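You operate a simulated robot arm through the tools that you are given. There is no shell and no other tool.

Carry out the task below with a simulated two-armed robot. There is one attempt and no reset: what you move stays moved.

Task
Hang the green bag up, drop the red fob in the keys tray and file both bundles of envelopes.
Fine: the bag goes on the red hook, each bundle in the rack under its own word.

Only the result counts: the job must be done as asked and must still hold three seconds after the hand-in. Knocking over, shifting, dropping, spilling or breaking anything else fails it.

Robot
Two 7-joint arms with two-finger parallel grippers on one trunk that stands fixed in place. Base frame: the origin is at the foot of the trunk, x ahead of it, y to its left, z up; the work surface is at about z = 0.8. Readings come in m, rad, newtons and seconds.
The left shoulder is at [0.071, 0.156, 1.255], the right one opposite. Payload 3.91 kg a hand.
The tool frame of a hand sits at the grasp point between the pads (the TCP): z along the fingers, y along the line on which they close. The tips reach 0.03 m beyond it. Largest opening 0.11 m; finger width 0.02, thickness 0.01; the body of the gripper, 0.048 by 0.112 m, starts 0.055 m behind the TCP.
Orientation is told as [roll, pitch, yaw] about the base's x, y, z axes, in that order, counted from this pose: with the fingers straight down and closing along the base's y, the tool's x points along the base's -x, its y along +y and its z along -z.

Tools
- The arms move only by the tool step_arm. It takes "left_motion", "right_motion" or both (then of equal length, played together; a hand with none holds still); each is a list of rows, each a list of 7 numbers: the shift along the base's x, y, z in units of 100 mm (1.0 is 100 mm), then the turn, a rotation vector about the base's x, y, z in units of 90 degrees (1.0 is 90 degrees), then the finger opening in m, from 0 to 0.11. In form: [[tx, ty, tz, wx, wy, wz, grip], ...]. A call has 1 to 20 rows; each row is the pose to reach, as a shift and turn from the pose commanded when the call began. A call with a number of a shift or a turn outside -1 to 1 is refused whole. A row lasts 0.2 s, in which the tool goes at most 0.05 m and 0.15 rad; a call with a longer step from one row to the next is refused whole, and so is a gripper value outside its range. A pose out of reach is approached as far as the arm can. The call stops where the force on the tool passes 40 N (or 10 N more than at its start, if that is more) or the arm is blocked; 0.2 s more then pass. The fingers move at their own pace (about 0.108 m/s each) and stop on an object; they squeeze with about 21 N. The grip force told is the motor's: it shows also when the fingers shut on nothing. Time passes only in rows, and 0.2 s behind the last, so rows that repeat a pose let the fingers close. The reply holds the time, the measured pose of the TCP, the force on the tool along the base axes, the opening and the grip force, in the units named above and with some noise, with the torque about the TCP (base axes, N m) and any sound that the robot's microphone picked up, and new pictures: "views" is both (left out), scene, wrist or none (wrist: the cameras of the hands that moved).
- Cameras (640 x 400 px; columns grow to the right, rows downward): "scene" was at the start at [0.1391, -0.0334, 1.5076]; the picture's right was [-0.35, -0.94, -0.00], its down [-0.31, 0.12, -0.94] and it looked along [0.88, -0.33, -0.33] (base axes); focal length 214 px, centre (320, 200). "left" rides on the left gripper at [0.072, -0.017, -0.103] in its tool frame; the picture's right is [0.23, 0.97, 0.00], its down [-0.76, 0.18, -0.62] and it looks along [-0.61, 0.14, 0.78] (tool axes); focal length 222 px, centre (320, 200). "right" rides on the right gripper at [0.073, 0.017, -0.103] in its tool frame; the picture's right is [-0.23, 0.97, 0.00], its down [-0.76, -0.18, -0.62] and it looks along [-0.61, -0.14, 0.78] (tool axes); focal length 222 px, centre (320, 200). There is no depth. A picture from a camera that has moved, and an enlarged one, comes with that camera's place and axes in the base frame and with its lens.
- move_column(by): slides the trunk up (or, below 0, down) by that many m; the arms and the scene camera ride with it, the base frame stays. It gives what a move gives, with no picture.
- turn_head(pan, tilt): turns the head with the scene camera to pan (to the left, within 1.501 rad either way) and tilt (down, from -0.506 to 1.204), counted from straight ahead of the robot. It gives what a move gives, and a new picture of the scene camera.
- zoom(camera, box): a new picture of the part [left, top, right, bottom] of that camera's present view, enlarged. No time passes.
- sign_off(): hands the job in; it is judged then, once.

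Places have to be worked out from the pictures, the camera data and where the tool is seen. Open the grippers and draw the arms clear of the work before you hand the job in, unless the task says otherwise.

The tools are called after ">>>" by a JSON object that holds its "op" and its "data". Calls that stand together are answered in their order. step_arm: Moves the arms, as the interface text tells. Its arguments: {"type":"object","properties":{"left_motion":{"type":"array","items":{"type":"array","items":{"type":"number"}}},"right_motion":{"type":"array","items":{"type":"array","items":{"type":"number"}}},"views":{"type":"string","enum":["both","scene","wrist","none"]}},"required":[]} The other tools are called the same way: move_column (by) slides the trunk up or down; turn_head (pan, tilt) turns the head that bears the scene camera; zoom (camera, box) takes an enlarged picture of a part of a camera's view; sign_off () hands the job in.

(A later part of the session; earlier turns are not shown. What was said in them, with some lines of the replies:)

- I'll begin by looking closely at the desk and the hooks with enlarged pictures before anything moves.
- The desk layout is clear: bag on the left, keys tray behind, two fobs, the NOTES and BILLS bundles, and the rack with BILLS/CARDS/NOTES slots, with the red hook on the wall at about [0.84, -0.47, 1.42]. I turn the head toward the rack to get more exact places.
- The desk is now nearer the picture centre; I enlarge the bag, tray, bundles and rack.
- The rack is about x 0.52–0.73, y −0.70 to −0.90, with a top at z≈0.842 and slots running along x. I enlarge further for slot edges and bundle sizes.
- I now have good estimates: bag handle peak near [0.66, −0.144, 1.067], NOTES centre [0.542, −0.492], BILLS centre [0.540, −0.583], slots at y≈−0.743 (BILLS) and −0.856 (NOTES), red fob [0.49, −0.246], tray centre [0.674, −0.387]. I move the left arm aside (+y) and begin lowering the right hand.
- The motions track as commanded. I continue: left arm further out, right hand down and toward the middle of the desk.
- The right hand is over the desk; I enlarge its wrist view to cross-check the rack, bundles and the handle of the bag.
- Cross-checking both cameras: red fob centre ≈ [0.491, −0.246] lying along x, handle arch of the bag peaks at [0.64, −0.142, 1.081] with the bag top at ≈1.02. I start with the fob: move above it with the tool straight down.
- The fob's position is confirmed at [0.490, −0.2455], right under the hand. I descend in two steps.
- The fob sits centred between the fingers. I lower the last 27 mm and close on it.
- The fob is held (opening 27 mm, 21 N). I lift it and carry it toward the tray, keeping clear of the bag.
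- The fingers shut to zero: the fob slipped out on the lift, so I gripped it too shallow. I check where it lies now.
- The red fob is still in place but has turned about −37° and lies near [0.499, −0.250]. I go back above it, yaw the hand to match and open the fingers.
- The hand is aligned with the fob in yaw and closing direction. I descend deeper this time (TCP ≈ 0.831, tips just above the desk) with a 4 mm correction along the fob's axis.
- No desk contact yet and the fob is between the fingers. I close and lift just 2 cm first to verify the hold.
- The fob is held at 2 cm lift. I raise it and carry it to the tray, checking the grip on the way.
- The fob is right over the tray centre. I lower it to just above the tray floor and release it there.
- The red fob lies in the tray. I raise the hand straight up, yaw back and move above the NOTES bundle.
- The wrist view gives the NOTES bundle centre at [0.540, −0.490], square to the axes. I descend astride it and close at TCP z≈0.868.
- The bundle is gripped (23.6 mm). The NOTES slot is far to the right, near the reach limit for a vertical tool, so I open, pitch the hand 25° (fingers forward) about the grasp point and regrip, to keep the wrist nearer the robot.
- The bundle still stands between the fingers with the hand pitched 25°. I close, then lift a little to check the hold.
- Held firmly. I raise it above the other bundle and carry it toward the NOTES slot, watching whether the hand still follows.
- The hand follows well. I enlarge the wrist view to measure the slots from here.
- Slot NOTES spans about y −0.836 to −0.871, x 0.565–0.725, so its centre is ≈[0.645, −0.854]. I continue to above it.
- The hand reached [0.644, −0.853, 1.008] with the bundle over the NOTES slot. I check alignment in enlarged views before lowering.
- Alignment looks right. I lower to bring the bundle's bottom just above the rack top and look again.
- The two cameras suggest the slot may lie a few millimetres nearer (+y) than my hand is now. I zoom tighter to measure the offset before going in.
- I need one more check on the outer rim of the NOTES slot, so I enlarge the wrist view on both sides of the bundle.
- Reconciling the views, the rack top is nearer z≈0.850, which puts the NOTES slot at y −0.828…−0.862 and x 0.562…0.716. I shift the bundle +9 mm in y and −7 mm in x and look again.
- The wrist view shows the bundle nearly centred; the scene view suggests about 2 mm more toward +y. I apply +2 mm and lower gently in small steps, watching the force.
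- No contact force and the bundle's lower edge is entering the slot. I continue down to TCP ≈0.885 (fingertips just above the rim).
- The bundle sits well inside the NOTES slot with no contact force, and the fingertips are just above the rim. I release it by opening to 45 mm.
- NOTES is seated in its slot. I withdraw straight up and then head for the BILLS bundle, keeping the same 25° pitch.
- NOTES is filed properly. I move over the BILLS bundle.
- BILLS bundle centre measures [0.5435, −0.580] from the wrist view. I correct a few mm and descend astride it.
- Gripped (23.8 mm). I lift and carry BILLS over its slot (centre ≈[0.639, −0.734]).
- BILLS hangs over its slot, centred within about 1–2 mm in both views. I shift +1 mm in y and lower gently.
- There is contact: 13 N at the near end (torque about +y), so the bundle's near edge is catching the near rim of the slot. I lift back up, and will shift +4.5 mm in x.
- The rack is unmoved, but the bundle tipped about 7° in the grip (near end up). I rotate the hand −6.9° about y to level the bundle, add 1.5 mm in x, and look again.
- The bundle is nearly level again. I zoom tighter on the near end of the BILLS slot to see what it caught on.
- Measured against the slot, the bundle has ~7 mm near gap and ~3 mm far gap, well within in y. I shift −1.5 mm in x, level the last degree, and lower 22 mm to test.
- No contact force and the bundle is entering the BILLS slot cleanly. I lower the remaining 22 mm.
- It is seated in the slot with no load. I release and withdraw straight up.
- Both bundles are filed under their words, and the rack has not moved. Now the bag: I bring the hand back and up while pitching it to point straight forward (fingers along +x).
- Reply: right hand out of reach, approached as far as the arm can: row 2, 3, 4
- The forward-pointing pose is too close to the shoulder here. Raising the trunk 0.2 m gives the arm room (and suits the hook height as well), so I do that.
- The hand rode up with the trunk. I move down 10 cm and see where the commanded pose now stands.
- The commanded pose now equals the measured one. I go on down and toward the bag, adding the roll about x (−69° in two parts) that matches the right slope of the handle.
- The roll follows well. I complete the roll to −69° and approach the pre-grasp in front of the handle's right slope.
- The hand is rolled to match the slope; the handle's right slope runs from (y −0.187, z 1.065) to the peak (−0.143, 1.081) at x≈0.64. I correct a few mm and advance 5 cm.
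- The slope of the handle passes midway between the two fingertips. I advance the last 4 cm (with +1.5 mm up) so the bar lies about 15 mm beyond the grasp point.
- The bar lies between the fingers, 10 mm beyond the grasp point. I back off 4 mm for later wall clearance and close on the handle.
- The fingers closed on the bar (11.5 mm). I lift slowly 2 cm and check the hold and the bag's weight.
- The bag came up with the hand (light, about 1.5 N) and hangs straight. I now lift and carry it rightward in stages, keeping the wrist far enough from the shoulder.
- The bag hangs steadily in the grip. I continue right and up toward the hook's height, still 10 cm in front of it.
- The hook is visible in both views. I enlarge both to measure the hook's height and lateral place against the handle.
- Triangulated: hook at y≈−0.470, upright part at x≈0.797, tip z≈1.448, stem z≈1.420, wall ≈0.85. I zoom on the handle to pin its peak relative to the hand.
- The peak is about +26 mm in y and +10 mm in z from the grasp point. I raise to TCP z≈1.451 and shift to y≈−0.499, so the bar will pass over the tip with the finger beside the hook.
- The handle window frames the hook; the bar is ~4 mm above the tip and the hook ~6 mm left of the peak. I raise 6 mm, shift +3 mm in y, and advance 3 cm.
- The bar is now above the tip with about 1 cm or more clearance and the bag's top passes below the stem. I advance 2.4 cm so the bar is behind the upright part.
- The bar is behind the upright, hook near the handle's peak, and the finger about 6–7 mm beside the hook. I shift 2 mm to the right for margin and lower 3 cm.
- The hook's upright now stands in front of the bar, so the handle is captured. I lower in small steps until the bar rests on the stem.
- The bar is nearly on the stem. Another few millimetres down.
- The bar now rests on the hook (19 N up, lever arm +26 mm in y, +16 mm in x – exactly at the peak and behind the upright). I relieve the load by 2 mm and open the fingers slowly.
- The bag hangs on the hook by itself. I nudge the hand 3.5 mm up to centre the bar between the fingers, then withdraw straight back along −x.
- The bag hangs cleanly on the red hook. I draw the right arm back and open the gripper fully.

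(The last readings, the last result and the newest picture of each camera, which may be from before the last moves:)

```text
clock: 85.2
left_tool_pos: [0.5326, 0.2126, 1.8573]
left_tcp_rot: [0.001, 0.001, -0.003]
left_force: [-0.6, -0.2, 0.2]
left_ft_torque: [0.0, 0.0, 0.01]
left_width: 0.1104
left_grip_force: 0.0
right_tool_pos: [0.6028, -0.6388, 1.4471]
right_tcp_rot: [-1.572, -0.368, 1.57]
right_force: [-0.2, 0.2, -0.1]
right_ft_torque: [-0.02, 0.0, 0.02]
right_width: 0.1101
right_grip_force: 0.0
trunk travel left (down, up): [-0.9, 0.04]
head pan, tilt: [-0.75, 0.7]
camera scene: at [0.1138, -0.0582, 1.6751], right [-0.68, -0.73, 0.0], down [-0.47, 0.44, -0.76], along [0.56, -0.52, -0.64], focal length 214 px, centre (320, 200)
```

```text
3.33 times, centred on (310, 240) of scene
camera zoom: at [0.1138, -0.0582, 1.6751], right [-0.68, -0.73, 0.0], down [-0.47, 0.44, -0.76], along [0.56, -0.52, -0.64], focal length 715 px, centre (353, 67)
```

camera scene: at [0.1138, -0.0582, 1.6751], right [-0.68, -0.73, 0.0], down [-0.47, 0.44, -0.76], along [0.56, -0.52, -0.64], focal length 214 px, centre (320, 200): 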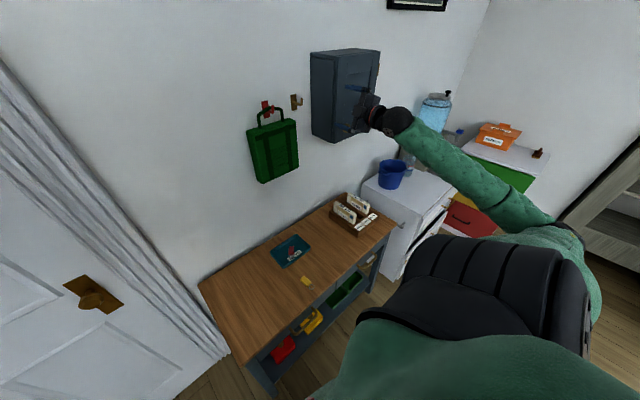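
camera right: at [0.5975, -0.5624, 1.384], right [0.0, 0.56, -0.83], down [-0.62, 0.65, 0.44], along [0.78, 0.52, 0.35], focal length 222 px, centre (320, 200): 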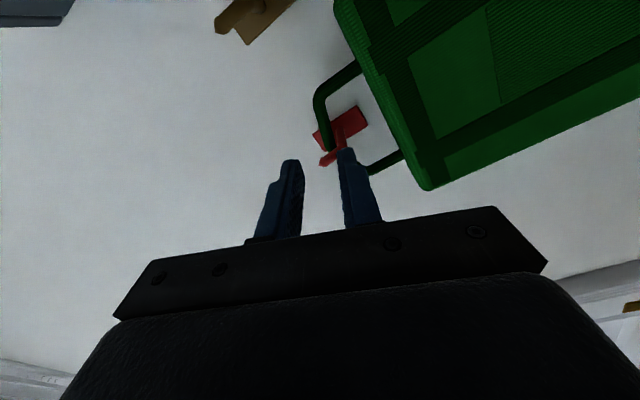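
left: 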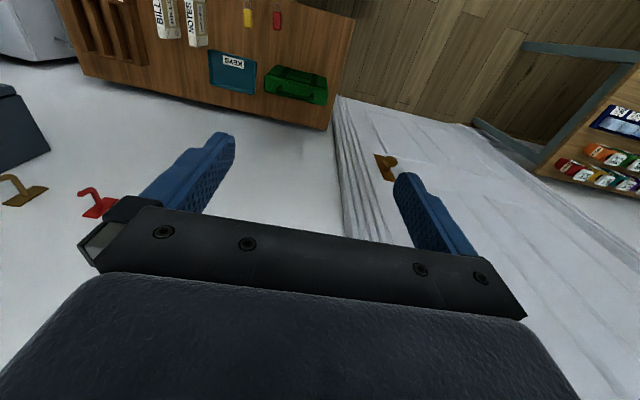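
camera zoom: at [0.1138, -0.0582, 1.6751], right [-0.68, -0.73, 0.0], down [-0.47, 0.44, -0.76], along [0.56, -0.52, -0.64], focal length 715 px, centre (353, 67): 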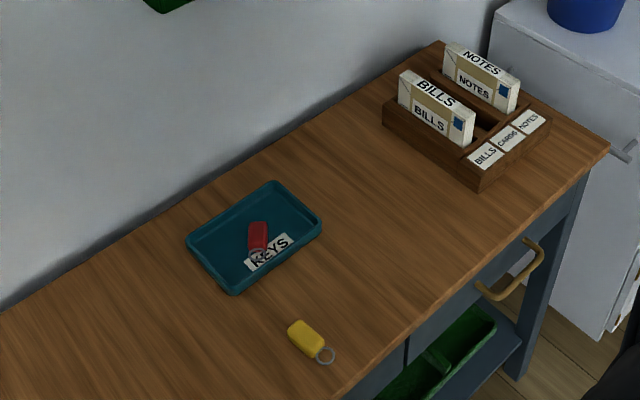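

Everything is in place: bag on the red hook, red fob in the tray, both bundles under their words, yellow fob and the rest untouched. I draw the right hand a little further back from the cabinet before handing in.

>>> {"op": "step_arm", "data": {"right_motion": [[-0.2, 0, 0, 0, 0, 0, 0.11], [-0.4, 0, 0, 0, 0, 0, 0.11], [-0.6, 0, 0, 0, 0, 0, 0.11], [-0.6, 0, 0, 0, 0, 0, 0.11], [-0.6, 0, 0, 0, 0, 0, 0.11], [-0.6, 0, 0, 0, 0, 0, 0.11], [-0.6, 0, 0, 0, 0, 0, 0.11]], "views": "scene"}}

>>> {"op": "zoom", "data": {"camera": "scene", "box": [235, 85, 335, 190]}}

```text
clock: 86.8
left_tool_pos: [0.5327, 0.213, 1.8583]
left_tcp_rot: [0.002, 0.0, -0.004]
left_force: [-0.4, -0.4, 0.9]
left_ft_torque: [-0.02, 0.03, -0.04]
left_width: 0.1101
left_grip_force: 0.1
right_tool_pos: [0.5443, -0.6394, 1.4457]
right_tcp_rot: [-1.57, -0.367, 1.57]
right_force: [-0.1, -0.3, -0.5]
right_ft_torque: [0.01, 0.0, 0.02]
right_width: 0.1098
right_grip_force: 0.0
trunk travel left (down, up): [-0.9, 0.04]
head pan, tilt: [-0.75, 0.7]
camera scene: at [0.1138, -0.0585, 1.6751], right [-0.68, -0.73, 0.0], down [-0.47, 0.44, -0.76], along [0.56, -0.52, -0.64], focal length 214 px, centre (320, 200)
```

scene: 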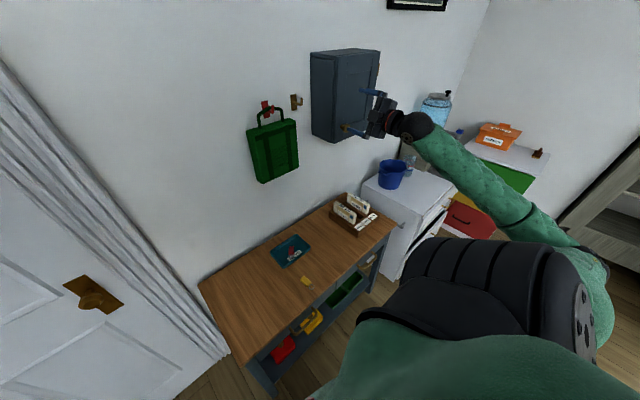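

```text
3.81 times, centred on (285, 138) of scene
camera zoom: at [0.1138, -0.0585, 1.6751], right [-0.68, -0.73, 0.0], down [-0.47, 0.44, -0.76], along [0.56, -0.52, -0.64], focal length 817 px, centre (453, 438)
```

zoom: 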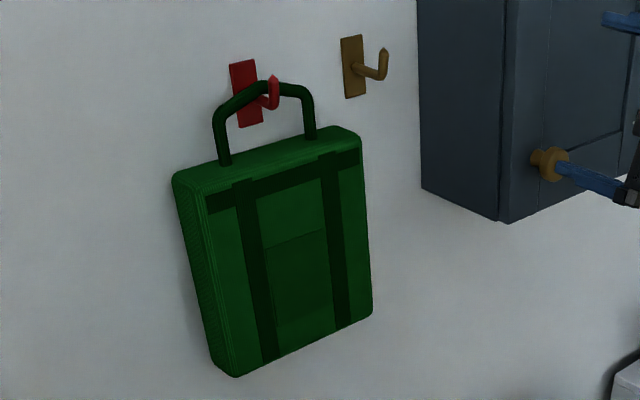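

The bag has been hanging still for several seconds, both grippers are open and both arms are clear of the work. I hand the job in.

>>> {"op": "sign_off", "data": {}}

```text
The job is handed in.
```

The job is done and handed in. The judge's result was not shown to me.

- **Bag:** the green bag hangs on the red hook. It had been hanging still for several seconds when I handed in.
- **Fob:** the red fob lies in the keys tray. My first grip was too shallow: it slipped free on the lift and turned on the desk, so I regripped deeper and carried it over.
- **Envelopes:** NOTES and BILLS each stand in the rack slot under their own word. BILLS caught the near rim on its first try; I lifted it, levelled it and it went in without contact. The rack looked unmoved afterwards.

In the last pictures the yellow fob and everything else were where they started. Both grippers are open and both arms are clear. The trunk is still 0.2 m higher than at the start, because the right arm needed the room to reach the bag's handle.
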